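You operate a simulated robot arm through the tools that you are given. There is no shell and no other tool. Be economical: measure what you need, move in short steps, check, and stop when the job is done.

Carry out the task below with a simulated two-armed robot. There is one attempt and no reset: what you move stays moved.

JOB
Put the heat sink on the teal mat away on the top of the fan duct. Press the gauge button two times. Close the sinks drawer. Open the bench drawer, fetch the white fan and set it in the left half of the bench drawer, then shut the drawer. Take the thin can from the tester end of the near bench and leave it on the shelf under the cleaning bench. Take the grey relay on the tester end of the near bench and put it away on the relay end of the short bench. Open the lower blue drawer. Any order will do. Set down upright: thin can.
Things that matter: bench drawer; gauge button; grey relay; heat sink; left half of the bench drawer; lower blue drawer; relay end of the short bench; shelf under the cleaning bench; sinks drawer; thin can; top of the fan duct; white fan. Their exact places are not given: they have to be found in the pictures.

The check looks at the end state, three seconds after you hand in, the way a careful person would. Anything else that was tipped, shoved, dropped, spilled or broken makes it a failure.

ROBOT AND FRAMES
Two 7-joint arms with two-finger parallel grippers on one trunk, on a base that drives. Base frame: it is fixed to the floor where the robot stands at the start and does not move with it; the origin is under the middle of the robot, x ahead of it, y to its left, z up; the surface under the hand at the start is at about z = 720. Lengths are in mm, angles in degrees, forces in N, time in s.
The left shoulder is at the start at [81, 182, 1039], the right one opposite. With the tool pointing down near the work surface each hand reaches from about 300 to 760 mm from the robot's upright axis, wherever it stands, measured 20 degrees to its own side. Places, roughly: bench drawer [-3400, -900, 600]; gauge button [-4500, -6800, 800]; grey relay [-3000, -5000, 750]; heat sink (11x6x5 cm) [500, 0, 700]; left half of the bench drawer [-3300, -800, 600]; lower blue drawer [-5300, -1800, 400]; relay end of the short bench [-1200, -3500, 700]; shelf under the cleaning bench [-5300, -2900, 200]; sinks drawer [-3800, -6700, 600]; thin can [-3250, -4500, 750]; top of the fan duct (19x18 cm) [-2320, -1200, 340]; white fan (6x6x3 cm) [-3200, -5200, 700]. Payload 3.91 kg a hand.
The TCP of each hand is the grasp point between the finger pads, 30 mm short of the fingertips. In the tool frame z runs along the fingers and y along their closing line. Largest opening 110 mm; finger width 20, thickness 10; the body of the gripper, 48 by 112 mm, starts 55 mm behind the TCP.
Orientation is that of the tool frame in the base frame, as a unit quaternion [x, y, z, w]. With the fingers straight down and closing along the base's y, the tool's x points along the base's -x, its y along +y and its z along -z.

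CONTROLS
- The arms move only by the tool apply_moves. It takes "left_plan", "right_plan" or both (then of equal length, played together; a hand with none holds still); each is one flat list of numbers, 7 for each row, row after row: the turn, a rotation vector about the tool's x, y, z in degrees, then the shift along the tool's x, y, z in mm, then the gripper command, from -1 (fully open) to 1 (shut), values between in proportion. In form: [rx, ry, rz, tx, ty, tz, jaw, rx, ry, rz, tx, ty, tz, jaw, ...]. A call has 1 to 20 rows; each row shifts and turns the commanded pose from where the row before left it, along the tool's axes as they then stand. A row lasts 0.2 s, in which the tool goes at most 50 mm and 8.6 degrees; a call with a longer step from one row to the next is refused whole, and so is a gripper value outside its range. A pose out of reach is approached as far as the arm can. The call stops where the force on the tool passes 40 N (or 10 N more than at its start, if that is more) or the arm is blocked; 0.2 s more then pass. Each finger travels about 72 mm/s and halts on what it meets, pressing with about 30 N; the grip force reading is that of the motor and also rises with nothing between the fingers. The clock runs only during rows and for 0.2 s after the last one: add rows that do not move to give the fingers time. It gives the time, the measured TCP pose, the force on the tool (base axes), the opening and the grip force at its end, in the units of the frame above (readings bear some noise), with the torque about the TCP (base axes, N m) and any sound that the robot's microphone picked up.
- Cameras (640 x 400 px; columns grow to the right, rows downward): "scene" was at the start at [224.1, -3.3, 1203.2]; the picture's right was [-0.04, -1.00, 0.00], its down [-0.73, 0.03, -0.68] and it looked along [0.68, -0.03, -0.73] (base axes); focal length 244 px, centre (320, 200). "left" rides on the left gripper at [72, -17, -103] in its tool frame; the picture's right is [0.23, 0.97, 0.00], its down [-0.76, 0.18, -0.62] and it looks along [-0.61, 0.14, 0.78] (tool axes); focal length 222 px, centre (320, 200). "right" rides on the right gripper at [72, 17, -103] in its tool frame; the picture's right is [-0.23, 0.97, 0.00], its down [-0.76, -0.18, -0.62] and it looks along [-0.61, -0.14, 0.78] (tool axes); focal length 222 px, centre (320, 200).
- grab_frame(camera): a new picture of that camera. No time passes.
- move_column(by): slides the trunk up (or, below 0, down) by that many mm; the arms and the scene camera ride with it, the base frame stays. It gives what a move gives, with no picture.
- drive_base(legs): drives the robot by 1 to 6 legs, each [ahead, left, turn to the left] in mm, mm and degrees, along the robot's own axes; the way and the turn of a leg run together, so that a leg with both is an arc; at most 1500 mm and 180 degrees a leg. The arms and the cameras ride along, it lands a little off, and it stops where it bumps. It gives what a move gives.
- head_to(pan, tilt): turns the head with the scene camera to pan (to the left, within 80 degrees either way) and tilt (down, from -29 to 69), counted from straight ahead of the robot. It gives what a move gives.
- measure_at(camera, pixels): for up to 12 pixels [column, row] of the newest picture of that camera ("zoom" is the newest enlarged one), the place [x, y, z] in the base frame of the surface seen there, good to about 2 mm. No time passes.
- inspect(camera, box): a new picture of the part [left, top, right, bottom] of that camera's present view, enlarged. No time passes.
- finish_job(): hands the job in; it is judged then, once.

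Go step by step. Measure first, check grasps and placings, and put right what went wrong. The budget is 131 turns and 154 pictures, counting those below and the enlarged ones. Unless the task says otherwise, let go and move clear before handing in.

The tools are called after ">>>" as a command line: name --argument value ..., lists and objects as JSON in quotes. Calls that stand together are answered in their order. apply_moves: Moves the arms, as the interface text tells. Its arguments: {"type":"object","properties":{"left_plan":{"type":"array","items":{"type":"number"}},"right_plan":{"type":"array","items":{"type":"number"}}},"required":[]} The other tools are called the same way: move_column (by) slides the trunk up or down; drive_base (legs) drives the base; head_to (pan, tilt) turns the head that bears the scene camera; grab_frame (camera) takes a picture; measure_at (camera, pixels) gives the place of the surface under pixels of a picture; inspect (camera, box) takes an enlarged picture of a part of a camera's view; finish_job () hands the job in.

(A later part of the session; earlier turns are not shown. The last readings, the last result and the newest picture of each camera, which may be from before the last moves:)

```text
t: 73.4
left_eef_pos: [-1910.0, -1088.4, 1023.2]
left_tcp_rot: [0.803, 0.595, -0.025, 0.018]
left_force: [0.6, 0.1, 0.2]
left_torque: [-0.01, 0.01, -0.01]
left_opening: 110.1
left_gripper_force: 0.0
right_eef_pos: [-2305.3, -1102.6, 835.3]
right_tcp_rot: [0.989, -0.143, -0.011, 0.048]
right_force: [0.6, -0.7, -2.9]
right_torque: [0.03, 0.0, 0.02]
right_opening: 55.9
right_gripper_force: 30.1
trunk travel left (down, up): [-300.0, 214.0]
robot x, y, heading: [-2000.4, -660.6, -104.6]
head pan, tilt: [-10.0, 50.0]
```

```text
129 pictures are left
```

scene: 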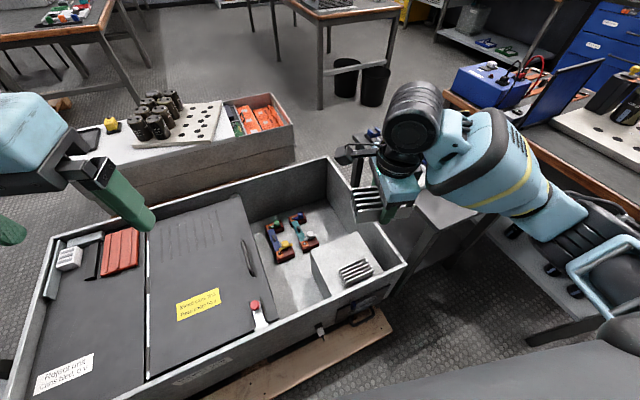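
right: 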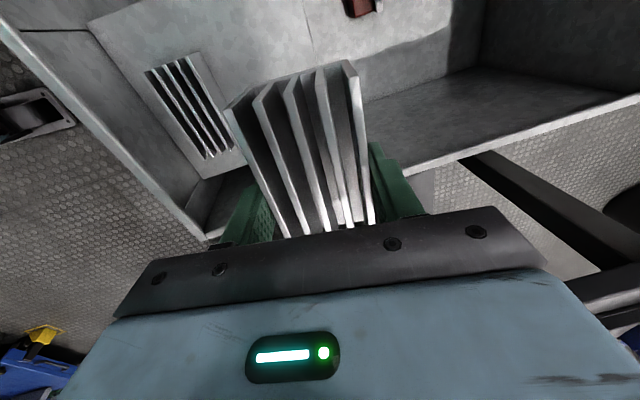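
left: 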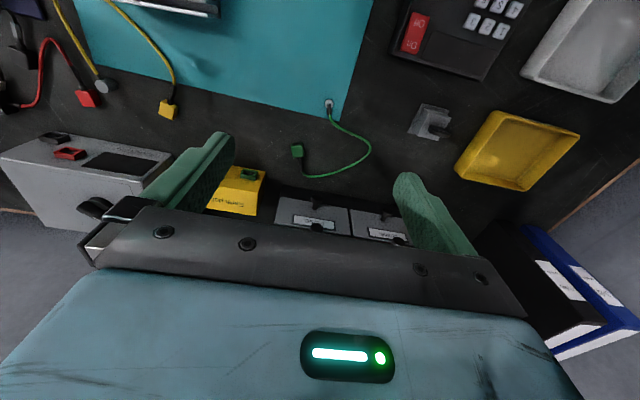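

Robot at (−2000, −661), heading −104.6. I realign the tool (5.5, 1.3, −16.4)° and move over the duct, then lower the trunk 220.

>>> apply_moves --right_plan '[1.83, 0.42, -5.46, 0, 0, 0, 1, 1.83, 0.42, -5.46, 0, 0, 0, 1, 1.83, 0.42, -5.46, 0, 0, 0, 1, 0, 0, 0, -10, 40, 0, 1, 0, 0, 0, -10, 40, 0, 1, 0, 0, 0, -10, 40, 0, 1, 0, 0, 0, 0, 25, 0, 1, 0, 0, 0, 0, 0, 0, 1]'

>>> move_column --by -220

>>> grab_frame --camera "scene"

```text
t: 75.2
left_eef_pos: [-1909.0, -1088.6, 1024.1]
left_tcp_rot: [0.803, 0.595, -0.024, 0.019]
left_force: [-0.1, -0.1, 0.6]
left_torque: [0.01, 0.0, 0.03]
left_opening: 109.9
left_gripper_force: 0.0
right_eef_pos: [-2336.4, -1248.3, 835.4]
right_tcp_rot: [1.0, -0.001, 0.0, 0.0]
right_force: [0.8, 0.4, -2.8]
right_torque: [0.04, 0.01, 0.01]
right_opening: 55.8
right_gripper_force: 30.2
trunk travel left (down, up): [-300.0, 214.0]
robot x, y, heading: [-1998.1, -664.4, -104.3]
head pan, tilt: [-10.0, 50.0]
```

```text
t: 77.5
left_eef_pos: [-1910.0, -1088.0, 802.6]
left_tcp_rot: [0.803, 0.596, -0.024, 0.018]
left_force: [-0.1, -0.4, 0.5]
left_torque: [-0.01, -0.03, 0.01]
left_opening: 109.9
left_gripper_force: 0.1
right_eef_pos: [-2336.6, -1247.6, 614.3]
right_tcp_rot: [1.0, -0.001, -0.001, 0.0]
right_force: [0.2, 0.5, -3.3]
right_torque: [0.0, -0.01, -0.06]
right_opening: 56.1
right_gripper_force: 30.2
trunk travel left (down, up): [-80.0, 434.0]
robot x, y, heading: [-2003.2, -661.8, -104.3]
head pan, tilt: [-10.0, 50.0]
```

```text
128 pictures are left
```

scene: 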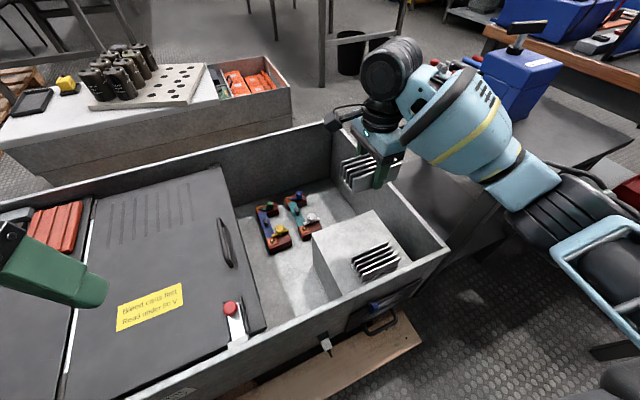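

No contact. I lower the hand to 430 and check pose.

>>> apply_moves --right_plan '[0, 0, 0, 0, 0, 40, 1, 0, 0, 0, 0, 0, 40, 1, 0, 0, 0, 0, 0, 40, 1, 0, 0, 0, 0, 0, 40, 1, 0, 0, 0, 0, 0, 24, 1, 0, 0, 0, 0, 0, 0, 1]'

>>> grab_frame --camera "scene"

>>> grab_frame --camera "right"

```text
t: 78.9
left_eef_pos: [-1909.6, -1088.4, 802.0]
left_tcp_rot: [0.803, 0.595, -0.024, 0.018]
left_force: [0.6, 0.9, 0.3]
left_torque: [-0.03, 0.0, 0.02]
left_opening: 109.9
left_gripper_force: 0.1
right_eef_pos: [-2336.6, -1247.9, 430.4]
right_tcp_rot: [1.0, -0.001, 0.0, 0.001]
right_force: [0.0, -0.3, -3.3]
right_torque: [-0.01, 0.02, 0.0]
right_opening: 55.6
right_gripper_force: 29.8
trunk travel left (down, up): [-80.0, 434.0]
robot x, y, heading: [-2002.4, -661.2, -104.5]
head pan, tilt: [-10.0, 50.0]
```

```text
127 pictures are left
```

scene: 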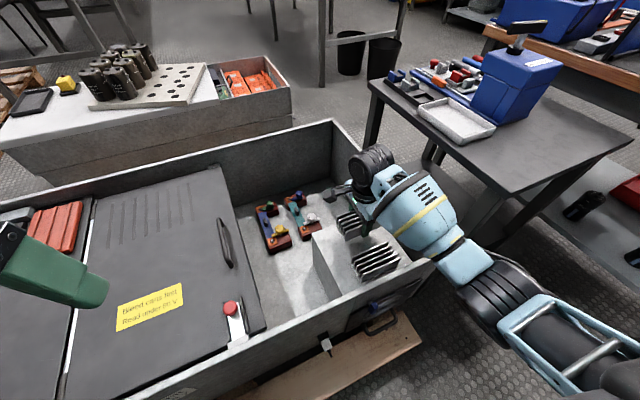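

```text
126 pictures are left
```

right: 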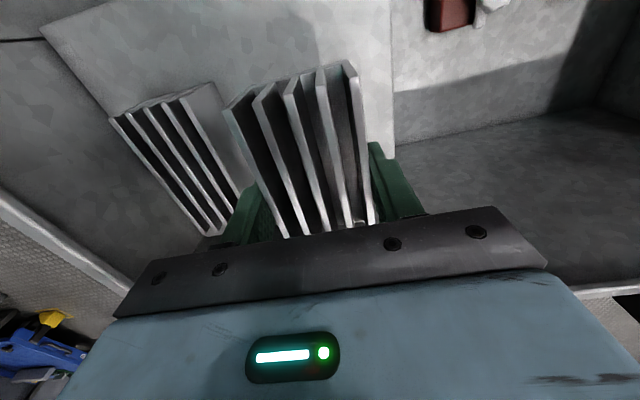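

Nearly there; I check the forearm height above the wall corner and the gap to the existing sink.

>>> measure_at --camera "scene" --pixels '[[430, 220], [465, 260], [500, 300], [550, 330], [375, 160], [402, 262], [360, 232]]'

>>> measure_at --camera "right" --pixels '[[185, 98], [222, 170], [115, 118], [210, 232], [215, 85], [390, 60], [392, 130], [165, 98]]'

```text
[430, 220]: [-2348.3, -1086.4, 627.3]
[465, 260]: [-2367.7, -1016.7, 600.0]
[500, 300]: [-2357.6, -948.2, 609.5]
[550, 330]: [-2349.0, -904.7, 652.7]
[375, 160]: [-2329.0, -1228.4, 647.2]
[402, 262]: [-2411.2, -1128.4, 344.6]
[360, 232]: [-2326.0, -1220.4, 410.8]
```

```text
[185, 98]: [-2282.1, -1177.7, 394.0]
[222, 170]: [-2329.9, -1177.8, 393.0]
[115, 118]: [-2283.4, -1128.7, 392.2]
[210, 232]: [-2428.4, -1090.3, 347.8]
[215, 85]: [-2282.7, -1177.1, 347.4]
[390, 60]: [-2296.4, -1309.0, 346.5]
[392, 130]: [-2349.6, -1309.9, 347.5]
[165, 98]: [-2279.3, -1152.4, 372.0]
```

Forearm would pass within a few mm of the wall top. I raise the trunk 120 so the forearm slopes upward more, then lower the hand again.

>>> move_column --by 120

>>> apply_moves --right_plan '[0, 0, 0, 0, 0, 40, 1, 0, 0, 0, 0, 0, 40, 1, 0, 0, 0, 0, 0, 40, 1, 0, 0, 0, 0, 0, 0, 1]'

>>> grab_frame --camera "scene"

```text
t: 80.4
left_eef_pos: [-1910.4, -1089.9, 923.6]
left_tcp_rot: [0.803, 0.595, -0.023, 0.018]
left_force: [0.2, -0.1, -0.4]
left_torque: [-0.01, 0.02, 0.01]
left_opening: 110.4
left_gripper_force: 0.2
right_eef_pos: [-2336.0, -1247.1, 550.4]
right_tcp_rot: [1.0, -0.001, -0.002, -0.001]
right_force: [-0.5, 0.3, -3.4]
right_torque: [0.01, 0.0, -0.01]
right_opening: 55.6
right_gripper_force: 30.7
trunk travel left (down, up): [-200.0, 314.0]
robot x, y, heading: [-1997.8, -658.1, -104.4]
head pan, tilt: [-10.0, 50.0]
```

```text
t: 81.4
left_eef_pos: [-1909.5, -1088.0, 923.2]
left_tcp_rot: [0.803, 0.595, -0.024, 0.019]
left_force: [-0.7, -0.9, 0.5]
left_torque: [0.0, 0.02, -0.01]
left_opening: 110.1
left_gripper_force: 0.0
right_eef_pos: [-2338.2, -1246.2, 431.8]
right_tcp_rot: [1.0, -0.001, -0.001, 0.0]
right_force: [-0.2, 0.5, -2.4]
right_torque: [0.01, 0.02, 0.02]
right_opening: 56.0
right_gripper_force: 29.8
trunk travel left (down, up): [-200.0, 314.0]
robot x, y, heading: [-1999.7, -663.6, -104.6]
head pan, tilt: [-10.0, 50.0]
```

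```text
125 pictures are left
```

scene: 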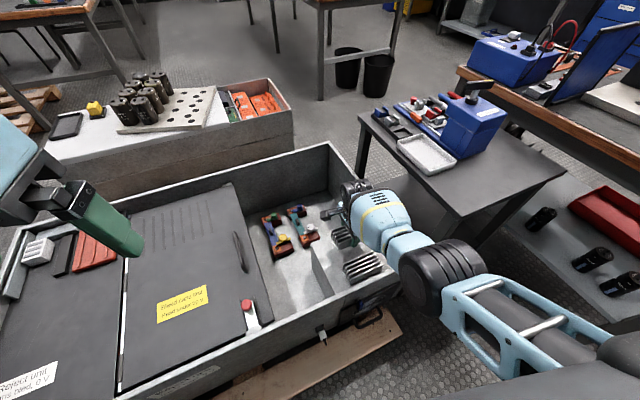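

>>> measure_at --camera "scene" --pixels '[[385, 205], [400, 240], [430, 265], [435, 300], [395, 262], [500, 310]]'

>>> inspect --camera "scene" --box '[310, 160, 470, 340]'

```text
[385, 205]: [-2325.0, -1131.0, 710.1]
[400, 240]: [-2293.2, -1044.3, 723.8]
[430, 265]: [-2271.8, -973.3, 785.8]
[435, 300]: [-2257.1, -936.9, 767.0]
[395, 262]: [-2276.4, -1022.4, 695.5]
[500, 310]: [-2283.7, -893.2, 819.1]
```

```text
2.22 times, centred on (390, 250) of scene
```

zoom: 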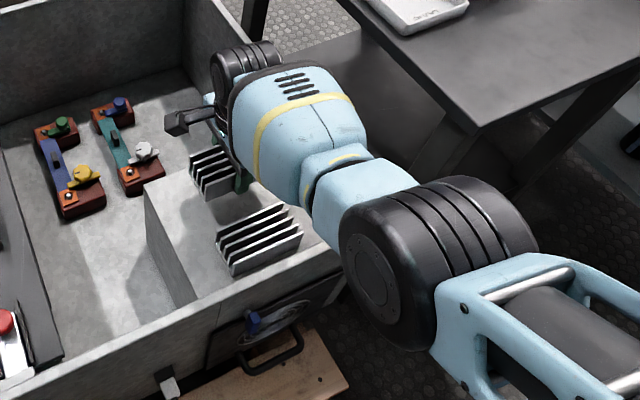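

The forearm is now 100 mm higher. I go down to 384 and open slightly.

>>> apply_moves --right_plan '[0, 0, 0, 0, 0, 25, 1, 0, 0, 0, 0, 0, 15, 1, 0, 0, 0, 0, 0, 6, 1, 0, 0, 0, 0, 0, 0, 1]'

>>> grab_frame --camera "right"

```text
t: 82.4
left_eef_pos: [-1909.5, -1089.2, 922.8]
left_tcp_rot: [0.803, 0.595, -0.025, 0.018]
left_force: [-0.2, 0.1, 0.0]
left_torque: [-0.02, -0.01, -0.01]
left_opening: 109.9
left_gripper_force: 0.0
right_eef_pos: [-2335.2, -1230.8, 395.7]
right_tcp_rot: [1.0, -0.001, -0.001, 0.0]
right_force: [0.3, -0.5, -3.6]
right_torque: [-0.02, 0.0, -0.03]
right_opening: 55.8
right_gripper_force: 29.7
right hand out of reach, approached as far as the arm can: row 1, 2
trunk travel left (down, up): [-200.0, 314.0]
robot x, y, heading: [-2002.8, -661.4, -104.4]
head pan, tilt: [-10.0, 50.0]
```

```text
123 pictures are left
```

right: 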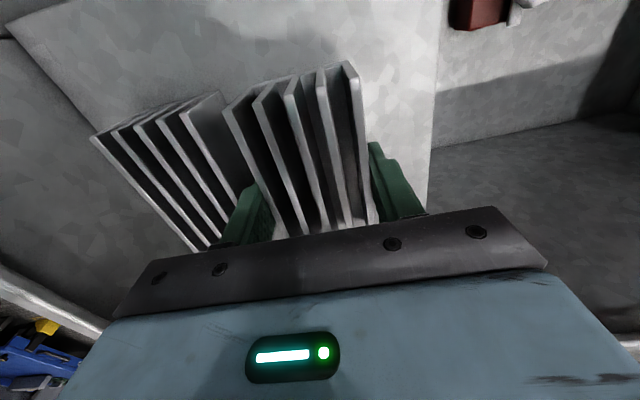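

Just out of reach at this trunk height. I raise the hand, lower the trunk 50, and redo.

>>> apply_moves --right_plan '[0, 0, 0, 0, 0, -25, 1, 0, 0, 0, 0, 0, -30, 1, 0, 0, 0, 0, 0, 0, 1]'

>>> move_column --by -50

>>> apply_moves --right_plan '[0, 0, 0, 0, 17, 0, 1, 0, 0, 0, 0, 0, 0, 1]'

```text
t: 83.2
left_eef_pos: [-1910.4, -1088.7, 923.9]
left_tcp_rot: [0.803, 0.595, -0.024, 0.019]
left_force: [-0.6, -0.6, 0.0]
left_torque: [-0.01, -0.01, -0.05]
left_opening: 110.1
left_gripper_force: 0.2
right_eef_pos: [-2337.3, -1252.7, 437.6]
right_tcp_rot: [1.0, -0.001, -0.001, 0.0]
right_force: [-0.1, -0.9, -3.3]
right_torque: [-0.01, -0.01, 0.01]
right_opening: 56.0
right_gripper_force: 30.2
right hand out of reach, approached as far as the arm can: row 1, 2
trunk travel left (down, up): [-200.0, 314.0]
robot x, y, heading: [-2001.2, -663.1, -104.4]
head pan, tilt: [-10.0, 50.0]
```

```text
t: 83.9
left_eef_pos: [-1910.7, -1089.9, 877.9]
left_tcp_rot: [0.802, 0.596, -0.022, 0.016]
left_force: [0.3, -0.5, 0.3]
left_torque: [-0.01, -0.02, 0.01]
left_opening: 110.1
left_gripper_force: 0.0
right_eef_pos: [-2335.9, -1248.7, 379.0]
right_tcp_rot: [1.0, -0.001, 0.004, -0.02]
right_force: [2.6, 8.9, 13.4]
right_torque: [-0.27, 0.4, -0.08]
right_opening: 55.6
right_gripper_force: 30.1
trunk travel left (down, up): [-159.0, 355.0]
robot x, y, heading: [-2000.3, -662.9, -104.5]
head pan, tilt: [-10.0, 50.0]
stopped: the force on the tool passed its limit at 106 N (the readings are from after the stop); the commanded pose is now the measured one
```

```text
t: 84.5
left_eef_pos: [-1910.4, -1090.7, 879.2]
left_tcp_rot: [0.803, 0.596, -0.02, 0.015]
left_force: [-0.3, 0.7, 0.7]
left_torque: [0.0, -0.05, 0.0]
left_opening: 109.8
left_gripper_force: 0.0
right_eef_pos: [-2334.0, -1253.1, 382.8]
right_tcp_rot: [1.0, -0.001, 0.004, -0.021]
right_force: [-0.4, 1.6, -3.6]
right_torque: [0.01, -0.03, -0.01]
right_opening: 55.8
right_gripper_force: 29.9
right hand out of reach, approached as far as the arm can: row 1
trunk travel left (down, up): [-159.0, 355.0]
robot x, y, heading: [-1998.5, -662.2, -104.3]
head pan, tilt: [-10.0, 50.0]
```

The sink touched down on the duct (z≈380) and is now just above it. I check before release.

>>> grab_frame --camera "scene"

>>> grab_frame --camera "right"

```text
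122 pictures are left
```

scene: 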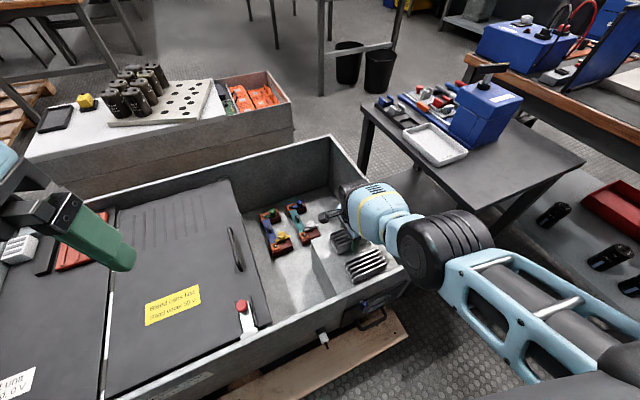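

```text
121 pictures are left
```

right: 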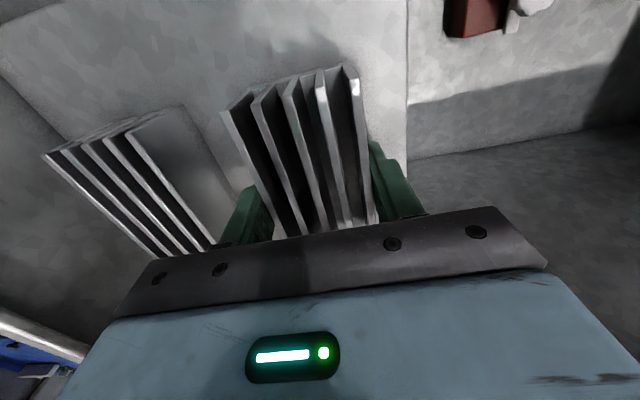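

Placement looks good. I level the tool, lower 2 mm, open to ~80 mm and rise.

>>> apply_moves --right_plan '[-2.4, 0, 0, 0, 0, 2, 1, 0, 0, 0, 0, 0, 0, 1, 0, 0, 0, 0, 0, 0, -0.25, 0, 0, 0, 0, 0, 0, -0.42, 0, 0, 0, 0, 0, 0, -0.42, 0, 0, 0, 0, 0, -20, -0.42, 0, 0, 0, 0, 0, -40, -0.42, 0, 0, 0, 0, 0, -45, -0.42, 0, 0, 0, 0, 0, -45, -0.42, 0, 0, 0, 0, 0, -45, -0.42, 0, 0, 0, 0, 0, -45, -0.42]'

>>> grab_frame --camera "scene"

```text
t: 86.9
left_eef_pos: [-1910.2, -1090.1, 878.7]
left_tcp_rot: [0.803, 0.596, -0.022, 0.016]
left_force: [-0.3, -0.5, -0.4]
left_torque: [0.01, 0.01, -0.01]
left_opening: 109.9
left_gripper_force: 0.0
right_eef_pos: [-2348.2, -1334.6, 590.0]
right_tcp_rot: [1.0, -0.001, 0.005, 0.0]
right_force: [0.1, -0.6, -0.3]
right_torque: [-0.03, -0.01, 0.0]
right_opening: 78.2
right_gripper_force: 0.1
right hand out of reach, approached as far as the arm can: row 1, 6, 7, 8, 9, 10, 11
trunk travel left (down, up): [-159.0, 355.0]
robot x, y, heading: [-2003.3, -666.8, -104.4]
head pan, tilt: [-10.0, 50.0]
```

```text
120 pictures are left
```

scene: 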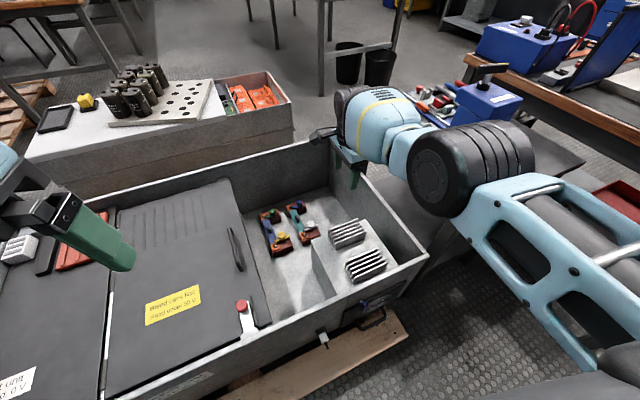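

The hand is clear; I zoom in on the sink to check it sits flat on the duct.

>>> inspect --camera "scene" --box '[290, 190, 430, 310]'

>>> measure_at --camera "zoom" --pixels '[[182, 165], [260, 145], [200, 205], [310, 210], [280, 290], [215, 250], [335, 160], [190, 130], [330, 190], [250, 195]]'

```text
3.33 times, centred on (360, 250) of scene
```

zoom: 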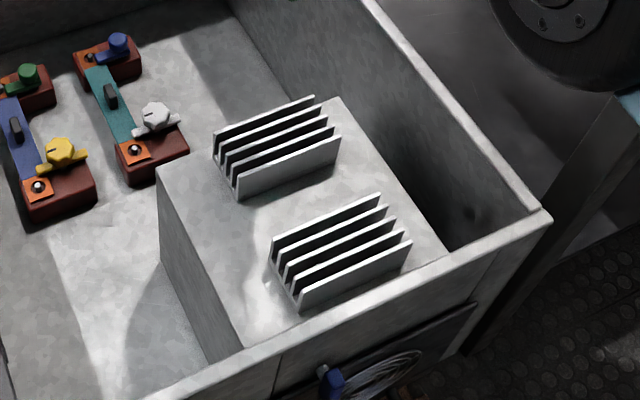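

```text
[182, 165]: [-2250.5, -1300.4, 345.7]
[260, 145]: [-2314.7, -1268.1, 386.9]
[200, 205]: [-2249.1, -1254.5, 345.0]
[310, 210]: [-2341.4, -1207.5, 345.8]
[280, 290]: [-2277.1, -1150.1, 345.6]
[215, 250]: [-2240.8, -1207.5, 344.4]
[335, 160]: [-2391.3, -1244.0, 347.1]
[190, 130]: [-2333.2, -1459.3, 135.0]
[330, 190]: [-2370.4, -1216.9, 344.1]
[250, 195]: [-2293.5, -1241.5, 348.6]
```

The sink sits flat at (≈−2333, −1250) beside the other one. I raise the trunk and pull the right hand back over the robot before driving west.

>>> move_column --by 300

>>> apply_moves --right_plan '[0, 0, 0, 13, -40.5, -20, -1, 0, 0, 0, 13, -40.5, -20, -1, 0, 0, 0, 13, -40.5, -20, -1, 0, 0, 0, 13, -40.5, -20, -1, 0, 0, 0, 13, -40.5, -20, -1, 0, 0, 0, 13, -40.5, -20, -1, 0, 0, 0, 13, -40.5, -20, -1, 0, 0, 0, 13, -40.5, -20, -1]'

>>> drive_base --legs '[[-350, 0, 0], [0, 0, -75]]'

>>> head_to --pan 0 --tilt 25

>>> grab_frame --camera "scene"

```text
t: 89.9
left_eef_pos: [-1910.4, -1090.9, 1178.0]
left_tcp_rot: [0.803, 0.595, -0.02, 0.015]
left_force: [0.1, -0.8, -0.1]
left_torque: [-0.01, 0.02, -0.01]
left_opening: 110.1
left_gripper_force: 0.1
right_eef_pos: [-2347.0, -1336.8, 1149.8]
right_tcp_rot: [0.982, 0.0, -0.043, 0.183]
right_force: [0.0, -0.2, 0.3]
right_torque: [0.0, -0.02, 0.0]
right_opening: 78.1
right_gripper_force: 0.1
trunk travel left (down, up): [-459.0, 55.0]
robot x, y, heading: [-2002.2, -662.4, -104.4]
head pan, tilt: [-10.0, 50.0]
```

```text
t: 91.7
left_eef_pos: [-1911.1, -1090.1, 1179.1]
left_tcp_rot: [0.803, 0.595, -0.022, 0.016]
left_force: [-0.5, 0.3, -0.1]
left_torque: [0.01, 0.01, 0.02]
left_opening: 109.9
left_gripper_force: 0.1
right_eef_pos: [-2336.7, -1217.4, 1100.7]
right_tcp_rot: [0.981, -0.014, -0.052, 0.187]
right_force: [0.0, 0.2, 1.5]
right_torque: [-0.01, 0.0, 0.02]
right_opening: 109.6
right_gripper_force: 0.1
right hand out of reach, approached as far as the arm can: row 3, 4, 5, 6, 7, 8
trunk travel left (down, up): [-459.0, 55.0]
robot x, y, heading: [-2002.4, -658.0, -104.4]
head pan, tilt: [-10.0, 50.0]
```

```text
t: 97.3
left_eef_pos: [-2305.2, -515.5, 1179.4]
left_tcp_rot: [0.999, -0.021, -0.026, -0.001]
left_force: [0.0, 0.9, 0.1]
left_torque: [0.03, -0.01, -0.02]
left_opening: 109.9
left_gripper_force: 0.1
right_eef_pos: [-2534.5, -136.5, 1094.2]
right_tcp_rot: [0.769, -0.61, -0.154, 0.113]
right_force: [0.8, -0.5, -0.1]
right_torque: [0.02, 0.01, -0.01]
right_opening: 110.1
right_gripper_force: 0.1
trunk travel left (down, up): [-459.0, 55.0]
robot x, y, heading: [-1912.4, -324.0, -179.7]
head pan, tilt: [-10.0, 50.0]
```

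```text
t: 98.2
left_eef_pos: [-2306.5, -516.5, 1178.0]
left_tcp_rot: [0.999, -0.021, -0.027, 0.0]
left_force: [-0.1, -0.1, 0.1]
left_torque: [0.01, -0.05, 0.02]
left_opening: 110.0
left_gripper_force: 0.1
right_eef_pos: [-2534.1, -134.7, 1093.8]
right_tcp_rot: [0.768, -0.612, -0.155, 0.11]
right_force: [-0.7, -0.2, -1.2]
right_torque: [0.0, 0.01, 0.03]
right_opening: 109.9
right_gripper_force: 0.1
trunk travel left (down, up): [-459.0, 55.0]
robot x, y, heading: [-1913.2, -322.3, -180.0]
head pan, tilt: [0.0, 25.0]
```

```text
118 pictures are left
```

scene: 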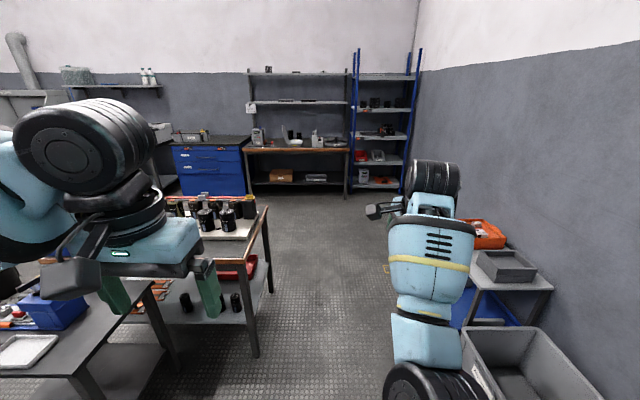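

The right arm is stretched ahead with a twisted tool. I bring it back to a neutral pose (fingers down, tool x backward) and measure the carts on the right.

>>> apply_moves --right_plan '[1.37, 1.93, -7.61, 0, 0, 0, -1, 1.37, 1.93, -7.61, 0, 0, 0, -1, 1.37, 1.93, -7.61, 0, 0, 0, -1, 1.37, 1.93, -7.61, 0, 0, 0, -1, 1.37, 1.93, -7.61, 0, 0, 0, -1, 1.37, 1.93, -7.61, 0, 0, 0, -1, 1.37, 1.93, -7.61, 0, 0, 0, -1, 1.37, 1.93, -7.61, 0, 0, 0, -1, 1.37, 1.93, -7.61, 0, 0, 0, -1, 1.37, 1.93, -7.61, 0, 0, 0, -1, 0, 0, 0, 40, 0, 0, -1, 0, 0, 0, 40, 0, 0, -1, 0, 0, 0, 40, 0, 0, -1, 0, 0, 0, 40, 0, 0, -1, 0, 0, 0, 0, 0, 0, -1]'

>>> measure_at --camera "scene" --pixels '[[470, 300], [465, 330], [530, 330], [268, 205], [258, 355], [350, 195], [170, 190], [230, 195], [440, 330], [330, 250]]'

>>> grab_frame --camera "scene"

```text
t: 101.4
left_eef_pos: [-2305.3, -516.3, 1177.8]
left_tcp_rot: [0.999, -0.021, -0.026, 0.0]
left_force: [0.7, -0.1, 0.1]
left_torque: [0.01, 0.02, 0.0]
left_opening: 109.9
left_gripper_force: 0.2
right_eef_pos: [-2541.6, -89.8, 1070.3]
right_tcp_rot: [1.0, -0.008, 0.0, 0.0]
right_force: [1.8, 0.5, -0.3]
right_torque: [0.0, 0.02, -0.01]
right_opening: 109.9
right_gripper_force: 0.0
right hand out of reach, approached as far as the arm can: row 2, 3, 4, 6, 11, 12, 13, 14
trunk travel left (down, up): [-459.0, 55.0]
robot x, y, heading: [-1913.9, -324.9, -179.9]
head pan, tilt: [0.0, 25.0]
```

```text
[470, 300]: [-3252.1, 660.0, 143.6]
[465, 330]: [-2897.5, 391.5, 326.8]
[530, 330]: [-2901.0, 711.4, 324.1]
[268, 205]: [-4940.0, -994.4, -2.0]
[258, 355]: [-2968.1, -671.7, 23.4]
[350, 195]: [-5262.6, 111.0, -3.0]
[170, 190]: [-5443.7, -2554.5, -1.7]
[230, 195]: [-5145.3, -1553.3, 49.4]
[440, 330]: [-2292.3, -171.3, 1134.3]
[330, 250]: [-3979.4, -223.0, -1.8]
```

```text
117 pictures are left
```

scene: 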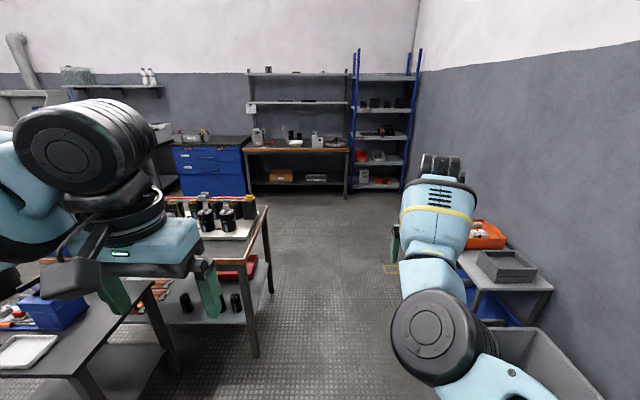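

Still lagging; I keep commanding it back toward the robot.

>>> apply_moves --right_plan '[0, 0, 0, 40, 0, 10, -1, 0, 0, 0, 40, 0, 10, -1, 0, 0, 0, 40, 0, 10, -1, 0, 0, 0, 40, 0, 10, -1, 0, 0, 0, 0, 0, 0, -1, 0, 0, 0, 0, 0, 0, -1]'

```text
t: 102.8
left_eef_pos: [-2306.0, -515.6, 1177.9]
left_tcp_rot: [0.999, -0.021, -0.027, -0.001]
left_force: [0.0, 0.2, 0.1]
left_torque: [-0.02, -0.03, 0.03]
left_opening: 110.0
left_gripper_force: 0.0
right_eef_pos: [-2497.1, -42.1, 990.7]
right_tcp_rot: [1.0, -0.01, -0.004, -0.003]
right_force: [0.8, 0.0, -0.1]
right_torque: [-0.01, 0.03, 0.01]
right_opening: 110.0
right_gripper_force: 0.1
right hand out of reach, approached as far as the arm can: row 1, 2, 3, 4
trunk travel left (down, up): [-459.0, 55.0]
robot x, y, heading: [-1916.7, -318.7, -179.6]
head pan, tilt: [0.0, 25.0]
```

The arm's elbow is in an awkward configuration. I try swinging the hand inward and down to let the elbow move outward, watching the reach report.

>>> apply_moves --right_plan '[0, 0, 0, 0, 30, 30, -1, 0, 0, 0, 0, 30, 30, -1, 0, 0, 0, 0, 30, 30, -1, 0, 0, 0, 0, 30, 30, -1, 0, 0, 0, 0, 30, 30, -1, 0, 0, 0, 20, 0, 0, -1, 0, 0, 0, 40, 0, 0, -1, 0, 0, 0, 40, 0, 0, -1, 0, 0, 0, 40, 0, 0, -1, 0, 0, 0, 0, 0, 0, -1]'

>>> head_to --pan -30 --tilt 40

>>> grab_frame --camera "scene"

```text
t: 104.7
left_eef_pos: [-2304.6, -516.0, 1179.8]
left_tcp_rot: [0.999, -0.021, -0.026, 0.001]
left_force: [-0.2, -0.7, 0.2]
left_torque: [-0.02, 0.0, 0.0]
left_opening: 110.1
left_gripper_force: 0.1
right_eef_pos: [-2387.2, -130.1, 839.2]
right_tcp_rot: [0.997, -0.03, -0.019, -0.068]
right_force: [0.4, 0.0, 0.1]
right_torque: [-0.04, 0.02, 0.02]
right_opening: 110.0
right_gripper_force: 0.0
right hand out of reach, approached as far as the arm can: row 9
trunk travel left (down, up): [-459.0, 55.0]
robot x, y, heading: [-1912.2, -322.3, -179.8]
head pan, tilt: [0.0, 25.0]
stopped in row 9 (right hand): the arm was blocked; the commanded pose is now the measured one
```

```text
t: 105.7
left_eef_pos: [-2304.3, -515.6, 1178.8]
left_tcp_rot: [0.999, -0.021, -0.027, -0.001]
left_force: [-0.5, -0.3, -0.2]
left_torque: [-0.01, 0.01, 0.01]
left_opening: 110.3
left_gripper_force: 0.0
right_eef_pos: [-2387.6, -129.8, 838.3]
right_tcp_rot: [0.997, -0.029, -0.017, -0.067]
right_force: [0.8, 0.7, -0.1]
right_torque: [0.01, -0.01, 0.04]
right_opening: 109.9
right_gripper_force: 0.0
trunk travel left (down, up): [-459.0, 55.0]
robot x, y, heading: [-1914.2, -322.0, -180.0]
head pan, tilt: [-30.0, 40.0]
```

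```text
116 pictures are left
```

scene: 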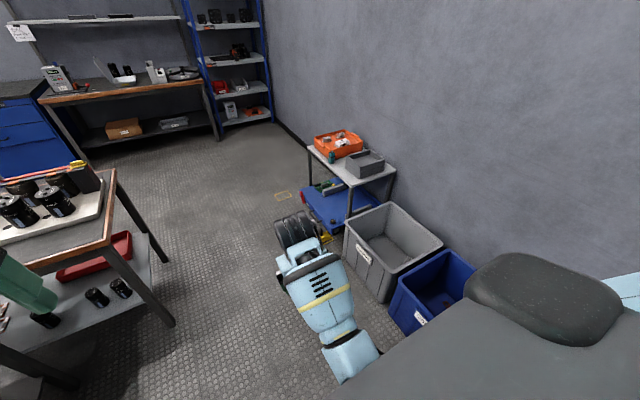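

The right arm is now compact with the elbow down. I drive west along y≈−200 to x≈−4400 and look at the blue cabinet.

>>> drive_base --legs '[[0, -130, 0], [1250, 0, 0], [1250, 0, 0]]'

>>> head_to --pan 60 --tilt 25

>>> grab_frame --camera "scene"

```text
t: 119.3
left_eef_pos: [-4818.5, -395.9, 1178.3]
left_tcp_rot: [0.999, -0.02, -0.026, -0.001]
left_force: [-0.7, -0.3, 0.6]
left_torque: [0.01, -0.01, 0.02]
left_opening: 109.8
left_gripper_force: 0.0
right_eef_pos: [-4901.6, -9.9, 839.0]
right_tcp_rot: [0.997, -0.027, -0.018, -0.067]
right_force: [-0.2, 0.9, 0.3]
right_torque: [0.04, -0.01, 0.04]
right_opening: 110.0
right_gripper_force: 0.1
trunk travel left (down, up): [-459.0, 55.0]
robot x, y, heading: [-4431.8, -198.3, -179.7]
head pan, tilt: [-30.0, 40.0]
```

```text
t: 121.0
left_eef_pos: [-4819.0, -396.1, 1178.5]
left_tcp_rot: [0.999, -0.019, -0.026, -0.001]
left_force: [0.5, 0.3, -0.1]
left_torque: [-0.04, 0.0, 0.0]
left_opening: 110.1
left_gripper_force: 0.1
right_eef_pos: [-4903.1, -10.3, 838.2]
right_tcp_rot: [0.997, -0.027, -0.018, -0.068]
right_force: [0.0, -0.7, 0.5]
right_torque: [0.0, -0.06, -0.01]
right_opening: 110.0
right_gripper_force: 0.1
trunk travel left (down, up): [-459.0, 55.0]
robot x, y, heading: [-4427.4, -201.0, -179.9]
head pan, tilt: [60.0, 25.0]
```

```text
115 pictures are left
```

scene: 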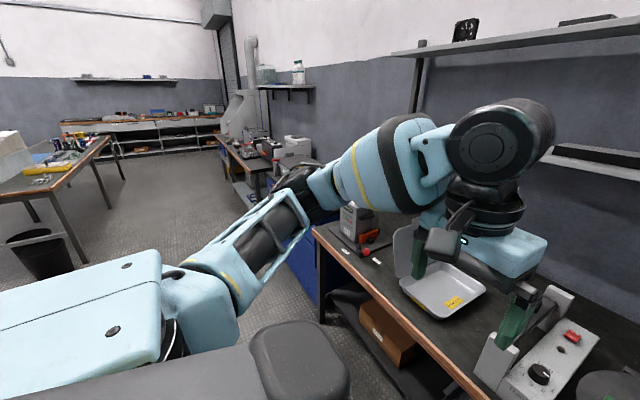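

I'm close to the west bench; I measure its edge and the blue cabinet.

>>> measure_at --camera "scene" --pixels '[[315, 230], [430, 345], [470, 385], [300, 260], [310, 300], [270, 175], [230, 150], [540, 380], [450, 270], [100, 140], [60, 240], [345, 340]]'

>>> grab_frame --camera "right"

```text
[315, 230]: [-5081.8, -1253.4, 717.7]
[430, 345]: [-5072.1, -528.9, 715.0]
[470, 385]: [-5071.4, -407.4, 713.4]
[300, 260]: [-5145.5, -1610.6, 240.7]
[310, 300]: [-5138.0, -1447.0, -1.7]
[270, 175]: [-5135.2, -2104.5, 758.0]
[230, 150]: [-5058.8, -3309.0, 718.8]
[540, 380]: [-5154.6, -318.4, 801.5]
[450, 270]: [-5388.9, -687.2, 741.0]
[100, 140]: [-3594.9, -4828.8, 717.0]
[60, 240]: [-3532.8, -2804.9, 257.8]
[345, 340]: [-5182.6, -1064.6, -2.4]
```

```text
114 pictures are left
```

right: 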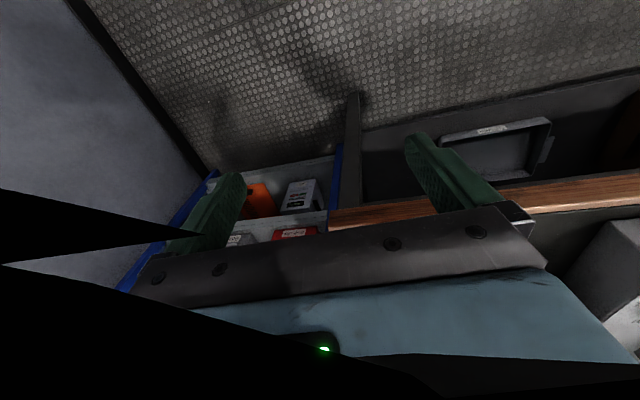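

Bench edge x=−5072, cabinet front x≈−5140, y −1450…−2100. I strafe left to y≈−1700 and view the cabinet.

>>> drive_base --legs '[[60, 1480, 0]]'

>>> head_to --pan 0 --tilt 45

>>> grab_frame --camera "scene"

```text
t: 134.1
left_eef_pos: [-4880.7, -1868.4, 1178.7]
left_tcp_rot: [0.999, -0.023, -0.026, -0.001]
left_force: [0.5, 0.4, 0.2]
left_torque: [-0.01, -0.01, 0.03]
left_opening: 110.2
left_gripper_force: 0.0
right_eef_pos: [-4961.3, -1483.3, 838.7]
right_tcp_rot: [0.997, -0.032, -0.018, -0.068]
right_force: [1.0, -0.2, 0.4]
right_torque: [-0.03, 0.04, -0.02]
right_opening: 110.0
right_gripper_force: 0.1
trunk travel left (down, up): [-459.0, 55.0]
robot x, y, heading: [-4488.8, -1676.1, 179.5]
head pan, tilt: [60.0, 25.0]
```

```text
t: 135.4
left_eef_pos: [-4881.2, -1870.6, 1179.8]
left_tcp_rot: [0.999, -0.024, -0.026, 0.0]
left_force: [0.3, -1.0, -0.4]
left_torque: [-0.05, -0.01, 0.01]
left_opening: 110.2
left_gripper_force: 0.0
right_eef_pos: [-4961.2, -1482.6, 839.0]
right_tcp_rot: [0.997, -0.032, -0.018, -0.068]
right_force: [0.0, 0.6, -0.9]
right_torque: [-0.01, -0.02, -0.02]
right_opening: 110.1
right_gripper_force: 0.0
trunk travel left (down, up): [-459.0, 55.0]
robot x, y, heading: [-4489.4, -1676.4, 179.4]
head pan, tilt: [0.0, 45.0]
```

```text
113 pictures are left
```

scene: 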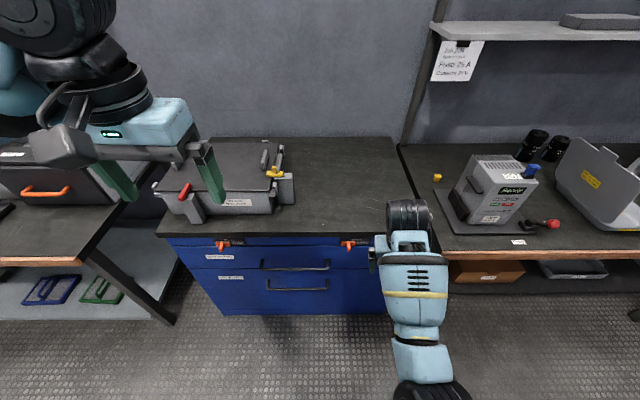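

Two blue drawers with bar handles at (295,266) and (297,288). I zoom and measure.

>>> inspect --camera "scene" --box '[170, 220, 400, 330]'

>>> measure_at --camera "zoom" --pixels '[[272, 190], [350, 190], [430, 190], [260, 125], [340, 130], [440, 125], [272, 170], [436, 170], [350, 210], [350, 240], [150, 75], [500, 70]]'

```text
2.78 times, centred on (285, 275) of scene
```

zoom: 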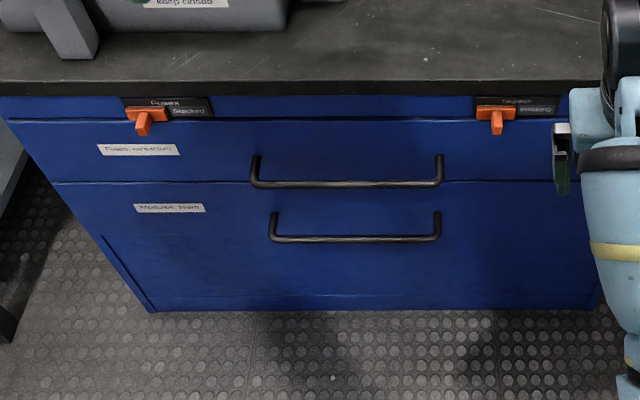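

```text
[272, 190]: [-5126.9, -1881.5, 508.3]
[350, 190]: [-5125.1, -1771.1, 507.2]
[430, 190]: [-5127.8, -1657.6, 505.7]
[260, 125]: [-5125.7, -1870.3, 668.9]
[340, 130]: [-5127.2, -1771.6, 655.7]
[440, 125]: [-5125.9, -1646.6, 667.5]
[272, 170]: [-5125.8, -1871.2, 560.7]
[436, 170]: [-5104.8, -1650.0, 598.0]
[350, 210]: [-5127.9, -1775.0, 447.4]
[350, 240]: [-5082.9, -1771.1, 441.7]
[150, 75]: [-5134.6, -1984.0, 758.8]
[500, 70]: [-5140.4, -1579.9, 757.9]
```

There are orange levers with labels above the drawers. I zoom on them to see whether they are locks.

>>> inspect --camera "scene" --box '[208, 234, 258, 285]'

>>> inspect --camera "scene" --box '[330, 234, 380, 265]'

>>> measure_at --camera "scene" --pixels '[[267, 288], [297, 290], [326, 288], [262, 268], [295, 269], [328, 268], [296, 305]]'

```text
7.84 times, centred on (233, 260) of scene
```

zoom: 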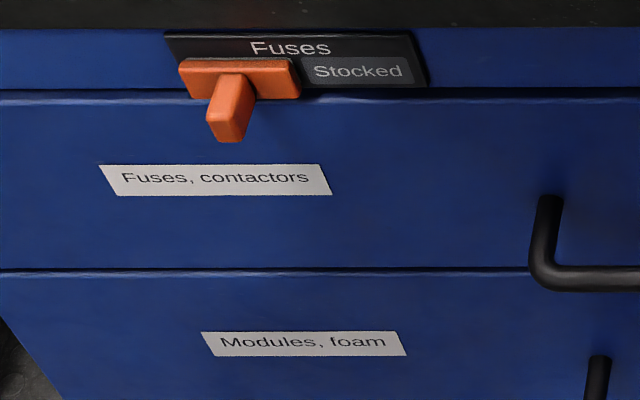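

```text
12.80 times, centred on (355, 250) of scene
```

zoom: 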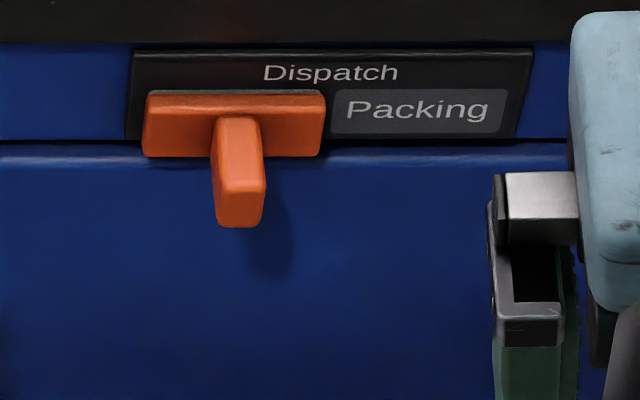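

```text
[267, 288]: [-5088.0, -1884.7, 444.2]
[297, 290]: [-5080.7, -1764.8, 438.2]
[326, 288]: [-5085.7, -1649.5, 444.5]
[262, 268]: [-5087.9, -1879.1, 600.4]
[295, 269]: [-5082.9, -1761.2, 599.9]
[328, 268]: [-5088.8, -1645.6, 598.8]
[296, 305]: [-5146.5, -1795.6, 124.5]
```

The sliders are just status signs. The lower handle bar is at x≈−5085, z≈442, y −1885…−1650. I back up 200, extend the left hand and turn it to point forward with a vertical closing line.

>>> drive_base --legs '[[-220, -40, 0.6]]'

>>> apply_moves --left_plan '[0, 0, 0, -45, 0, 20, -1, 0, 0, 0, -45, 0, 20, -1, 0, 0, 0, -45, 0, 20, -1, 0, 0, 0, -45, 0, 20, -1, -4.949, -4.949, 4.949, 0, 0, 0, -1, -4.949, -4.949, 4.949, 0, 0, 0, -1, -4.949, -4.949, 4.949, 0, 0, 0, -1, -4.949, -4.949, 4.949, 0, 0, 0, -1, -4.949, -4.949, 4.949, 0, 0, 0, -1, -4.949, -4.949, 4.949, 0, 0, 0, -1, -4.949, -4.949, 4.949, 0, 0, 0, -1, -4.949, -4.949, 4.949, 0, 0, 0, -1, -4.949, -4.949, 4.949, 0, 0, 0, -1, -4.949, -4.949, 4.949, 0, 0, 0, -1, -4.949, -4.949, 4.949, 0, 0, 0, -1, -4.949, -4.949, 4.949, 0, 0, 0, -1, -4.949, -4.949, 4.949, 0, 0, 0, -1, -4.949, -4.949, 4.949, 0, 0, 0, -1]'

>>> grab_frame --camera "scene"

```text
t: 137.1
left_eef_pos: [-4663.7, -1834.3, 1179.0]
left_tcp_rot: [0.999, -0.018, -0.026, -0.001]
left_force: [0.6, 0.3, 0.3]
left_torque: [0.03, -0.01, -0.03]
left_opening: 109.8
left_gripper_force: 0.0
right_eef_pos: [-4747.8, -1448.0, 836.9]
right_tcp_rot: [0.997, -0.027, -0.018, -0.067]
right_force: [0.4, -0.4, 0.1]
right_torque: [0.04, 0.05, 0.01]
right_opening: 110.2
right_gripper_force: 0.0
trunk travel left (down, up): [-459.0, 55.0]
robot x, y, heading: [-4274.5, -1636.6, -179.8]
head pan, tilt: [0.0, 45.0]
```

```text
t: 140.9
left_eef_pos: [-4847.3, -1828.0, 1109.4]
left_tcp_rot: [-0.476, 0.496, 0.523, -0.504]
left_force: [0.5, 0.0, -0.5]
left_torque: [-0.05, 0.03, 0.0]
left_opening: 110.0
left_gripper_force: 0.1
right_eef_pos: [-4747.9, -1449.7, 837.6]
right_tcp_rot: [0.997, -0.027, -0.018, -0.068]
right_force: [-0.7, 0.3, -0.5]
right_torque: [0.0, -0.03, -0.04]
right_opening: 110.3
right_gripper_force: 0.2
trunk travel left (down, up): [-459.0, 55.0]
robot x, y, heading: [-4272.4, -1638.4, -179.5]
head pan, tilt: [0.0, 45.0]
```

```text
109 pictures are left
```

scene: 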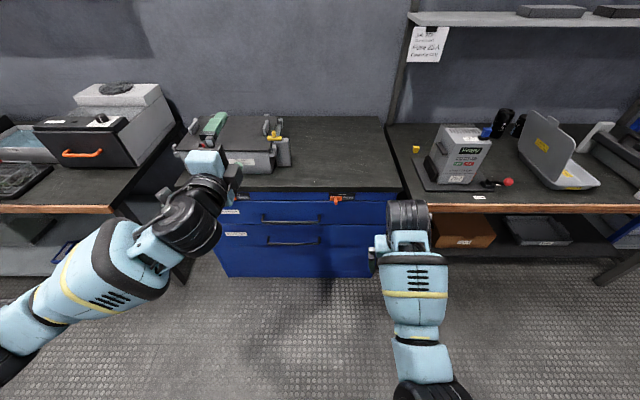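

The hand points forward now. I lower the trunk 400, correct the small tilt, and bring the hand to z≈442.

>>> move_column --by -400

>>> apply_moves --left_plan '[3.15, 2.23, 0, 0, 0, 0, -1, 0, 0, 0, -6, -45, 0, -1, 0, 0, 0, -6, -45, 0, -1, 0, 0, 0, -6, -45, 0, -1, 0, 0, 0, -6, -45, 0, -1, 0, 0, 0, -6, -45, 0, -1, 0, 0, 0, -6, -42, 0, -1, 0, 0, 0, 0, 0, 0, -1]'

>>> grab_frame --camera "left"

>>> grab_frame --camera "scene"

```text
t: 144.7
left_eef_pos: [-4844.2, -1826.9, 725.3]
left_tcp_rot: [-0.475, 0.493, 0.525, -0.506]
left_force: [0.0, -0.1, -0.2]
left_torque: [0.01, 0.04, 0.0]
left_opening: 110.1
left_gripper_force: 0.0
right_eef_pos: [-4746.6, -1410.8, 400.1]
right_tcp_rot: [0.992, -0.022, 0.033, -0.12]
right_force: [0.7, 0.2, 0.1]
right_torque: [0.01, 0.0, 0.02]
right_opening: 109.9
right_gripper_force: 0.1
trunk travel left (down, up): [-59.0, 455.0]
robot x, y, heading: [-4273.2, -1633.7, -179.8]
head pan, tilt: [0.0, 45.0]
```

```text
t: 146.5
left_eef_pos: [-4844.9, -1791.0, 452.3]
left_tcp_rot: [0.499, -0.499, -0.5, 0.501]
left_force: [-0.5, -0.1, -0.2]
left_torque: [-0.02, -0.03, 0.0]
left_opening: 110.3
left_gripper_force: 0.0
right_eef_pos: [-4751.4, -1409.7, 403.0]
right_tcp_rot: [0.993, -0.026, 0.024, -0.117]
right_force: [0.3, 0.4, -0.2]
right_torque: [-0.01, 0.02, 0.0]
right_opening: 110.3
right_gripper_force: 0.1
trunk travel left (down, up): [-59.0, 455.0]
robot x, y, heading: [-4270.7, -1636.8, -179.9]
head pan, tilt: [0.0, 45.0]
```

```text
108 pictures are left
```

left: 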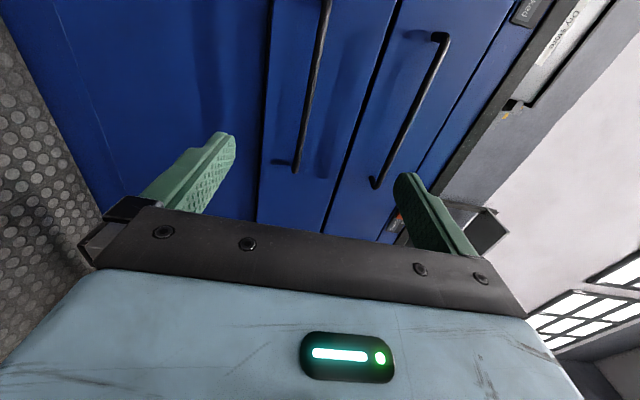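

```text
107 pictures are left
```

scene: 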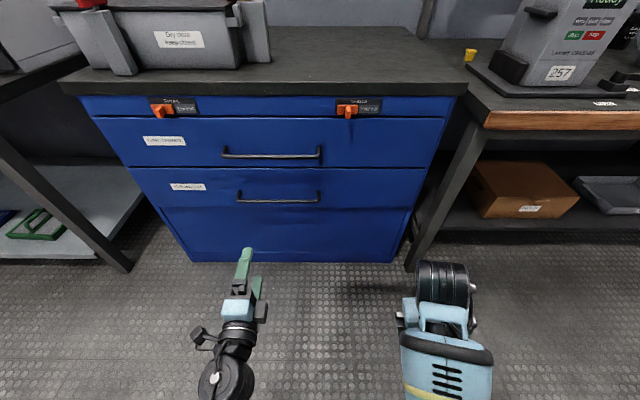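

The hand is level at z 452, y −1791. I re-measure the lower handle bar from here.

>>> measure_at --camera "scene" --pixels '[[278, 202], [255, 202], [300, 202], [240, 195], [270, 157]]'

>>> measure_at --camera "left" --pixels '[[308, 120], [296, 165], [316, 60]]'

```text
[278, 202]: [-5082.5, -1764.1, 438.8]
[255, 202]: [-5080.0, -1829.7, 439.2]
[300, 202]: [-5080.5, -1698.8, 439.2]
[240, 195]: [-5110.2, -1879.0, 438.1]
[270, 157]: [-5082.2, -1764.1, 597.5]
```

```text
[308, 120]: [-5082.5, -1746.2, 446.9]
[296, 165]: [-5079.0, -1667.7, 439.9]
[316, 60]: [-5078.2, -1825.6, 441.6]
```

Bar is at x −5080, z 440. I drive forward 150, reach the last part, and close on the bar.

>>> drive_base --legs '[[150, 0, 0]]'

>>> apply_moves --left_plan '[0, 0, 0, 0, -12, 20, -1, 0, 0, 0, 0, 0, 30, -1, 0, 0, 0, 0, 0, 0, -1]'

>>> grab_frame --camera "left"

```text
t: 147.9
left_eef_pos: [-4992.1, -1794.5, 450.2]
left_tcp_rot: [0.5, -0.498, -0.5, 0.502]
left_force: [-0.2, -0.2, -0.1]
left_torque: [-0.01, 0.0, -0.03]
left_opening: 110.1
left_gripper_force: 0.0
right_eef_pos: [-4903.8, -1411.7, 405.0]
right_tcp_rot: [0.993, -0.024, 0.019, -0.115]
right_force: [0.1, 1.5, 0.3]
right_torque: [0.03, -0.01, 0.02]
right_opening: 109.8
right_gripper_force: 0.1
trunk travel left (down, up): [-59.0, 455.0]
robot x, y, heading: [-4421.1, -1634.2, -179.5]
head pan, tilt: [0.0, 45.0]
```

```text
t: 148.7
left_eef_pos: [-5043.0, -1794.4, 438.7]
left_tcp_rot: [0.501, -0.498, -0.499, 0.502]
left_force: [-0.3, -0.3, 0.4]
left_torque: [0.02, 0.0, -0.03]
left_opening: 110.1
left_gripper_force: 0.0
right_eef_pos: [-4905.8, -1412.4, 401.4]
right_tcp_rot: [0.993, -0.023, 0.021, -0.116]
right_force: [0.4, 0.2, -0.4]
right_torque: [0.01, -0.04, -0.02]
right_opening: 109.8
right_gripper_force: 0.1
trunk travel left (down, up): [-59.0, 455.0]
robot x, y, heading: [-4422.7, -1638.3, -179.4]
head pan, tilt: [0.0, 45.0]
```

```text
106 pictures are left
```

left: 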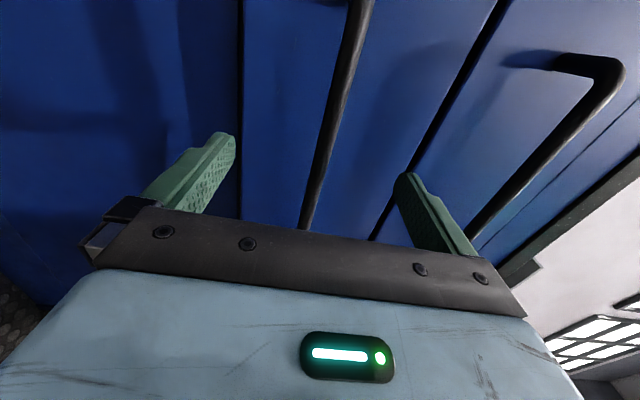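

The bar is between the fingers. Forward 36, close, and pull 80 mm with the arm.

>>> apply_moves --left_plan '[0, 0, 0, 0, 0, 22, -1, 0, 0, 0, 0, 0, 14, -1, 0, 0, 0, 0, 0, 0, 0.3, 0, 0, 0, 0, 0, 0, 1, 0, 0, 0, 0, 0, 0, 1, 0, 0, 0, 0, 0, 0, 1, 0, 0, 0, 0, 0, 0, 1, 0, 0, 0, 0, 0, -10, 1, 0, 0, 0, 0, 0, -20, 1, 0, 0, 0, 0, 0, -25, 1, 0, 0, 0, 0, 0, -25, 1]'

>>> grab_frame --camera "scene"

```text
t: 151.1
left_eef_pos: [-5004.6, -1794.8, 439.4]
left_tcp_rot: [0.497, -0.493, -0.504, 0.506]
left_force: [-1.5, -0.3, 16.0]
left_torque: [-0.05, 0.12, -0.55]
left_opening: 11.6
left_gripper_force: 45.2
right_eef_pos: [-4914.3, -1414.5, 403.9]
right_tcp_rot: [0.993, -0.024, 0.012, -0.114]
right_force: [-0.5, -0.2, 0.2]
right_torque: [0.0, 0.0, 0.0]
right_opening: 110.0
right_gripper_force: 0.0
trunk travel left (down, up): [-59.0, 455.0]
robot x, y, heading: [-4421.2, -1637.9, -179.5]
head pan, tilt: [0.0, 45.0]
stopped in row 11 (left hand): the force on the tool passed its limit at 42 N (the readings are from after the stop); the commanded pose is now the measured one
```

```text
105 pictures are left
```

scene: 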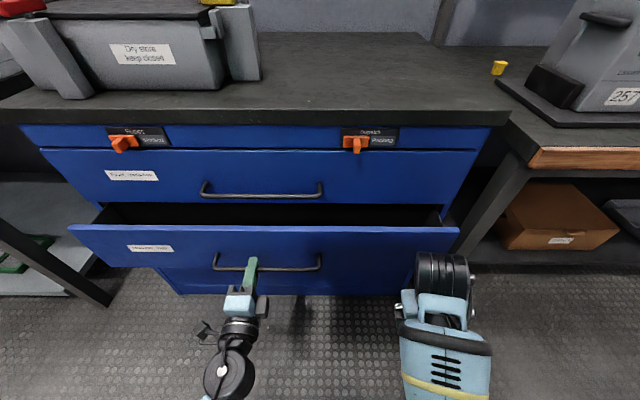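

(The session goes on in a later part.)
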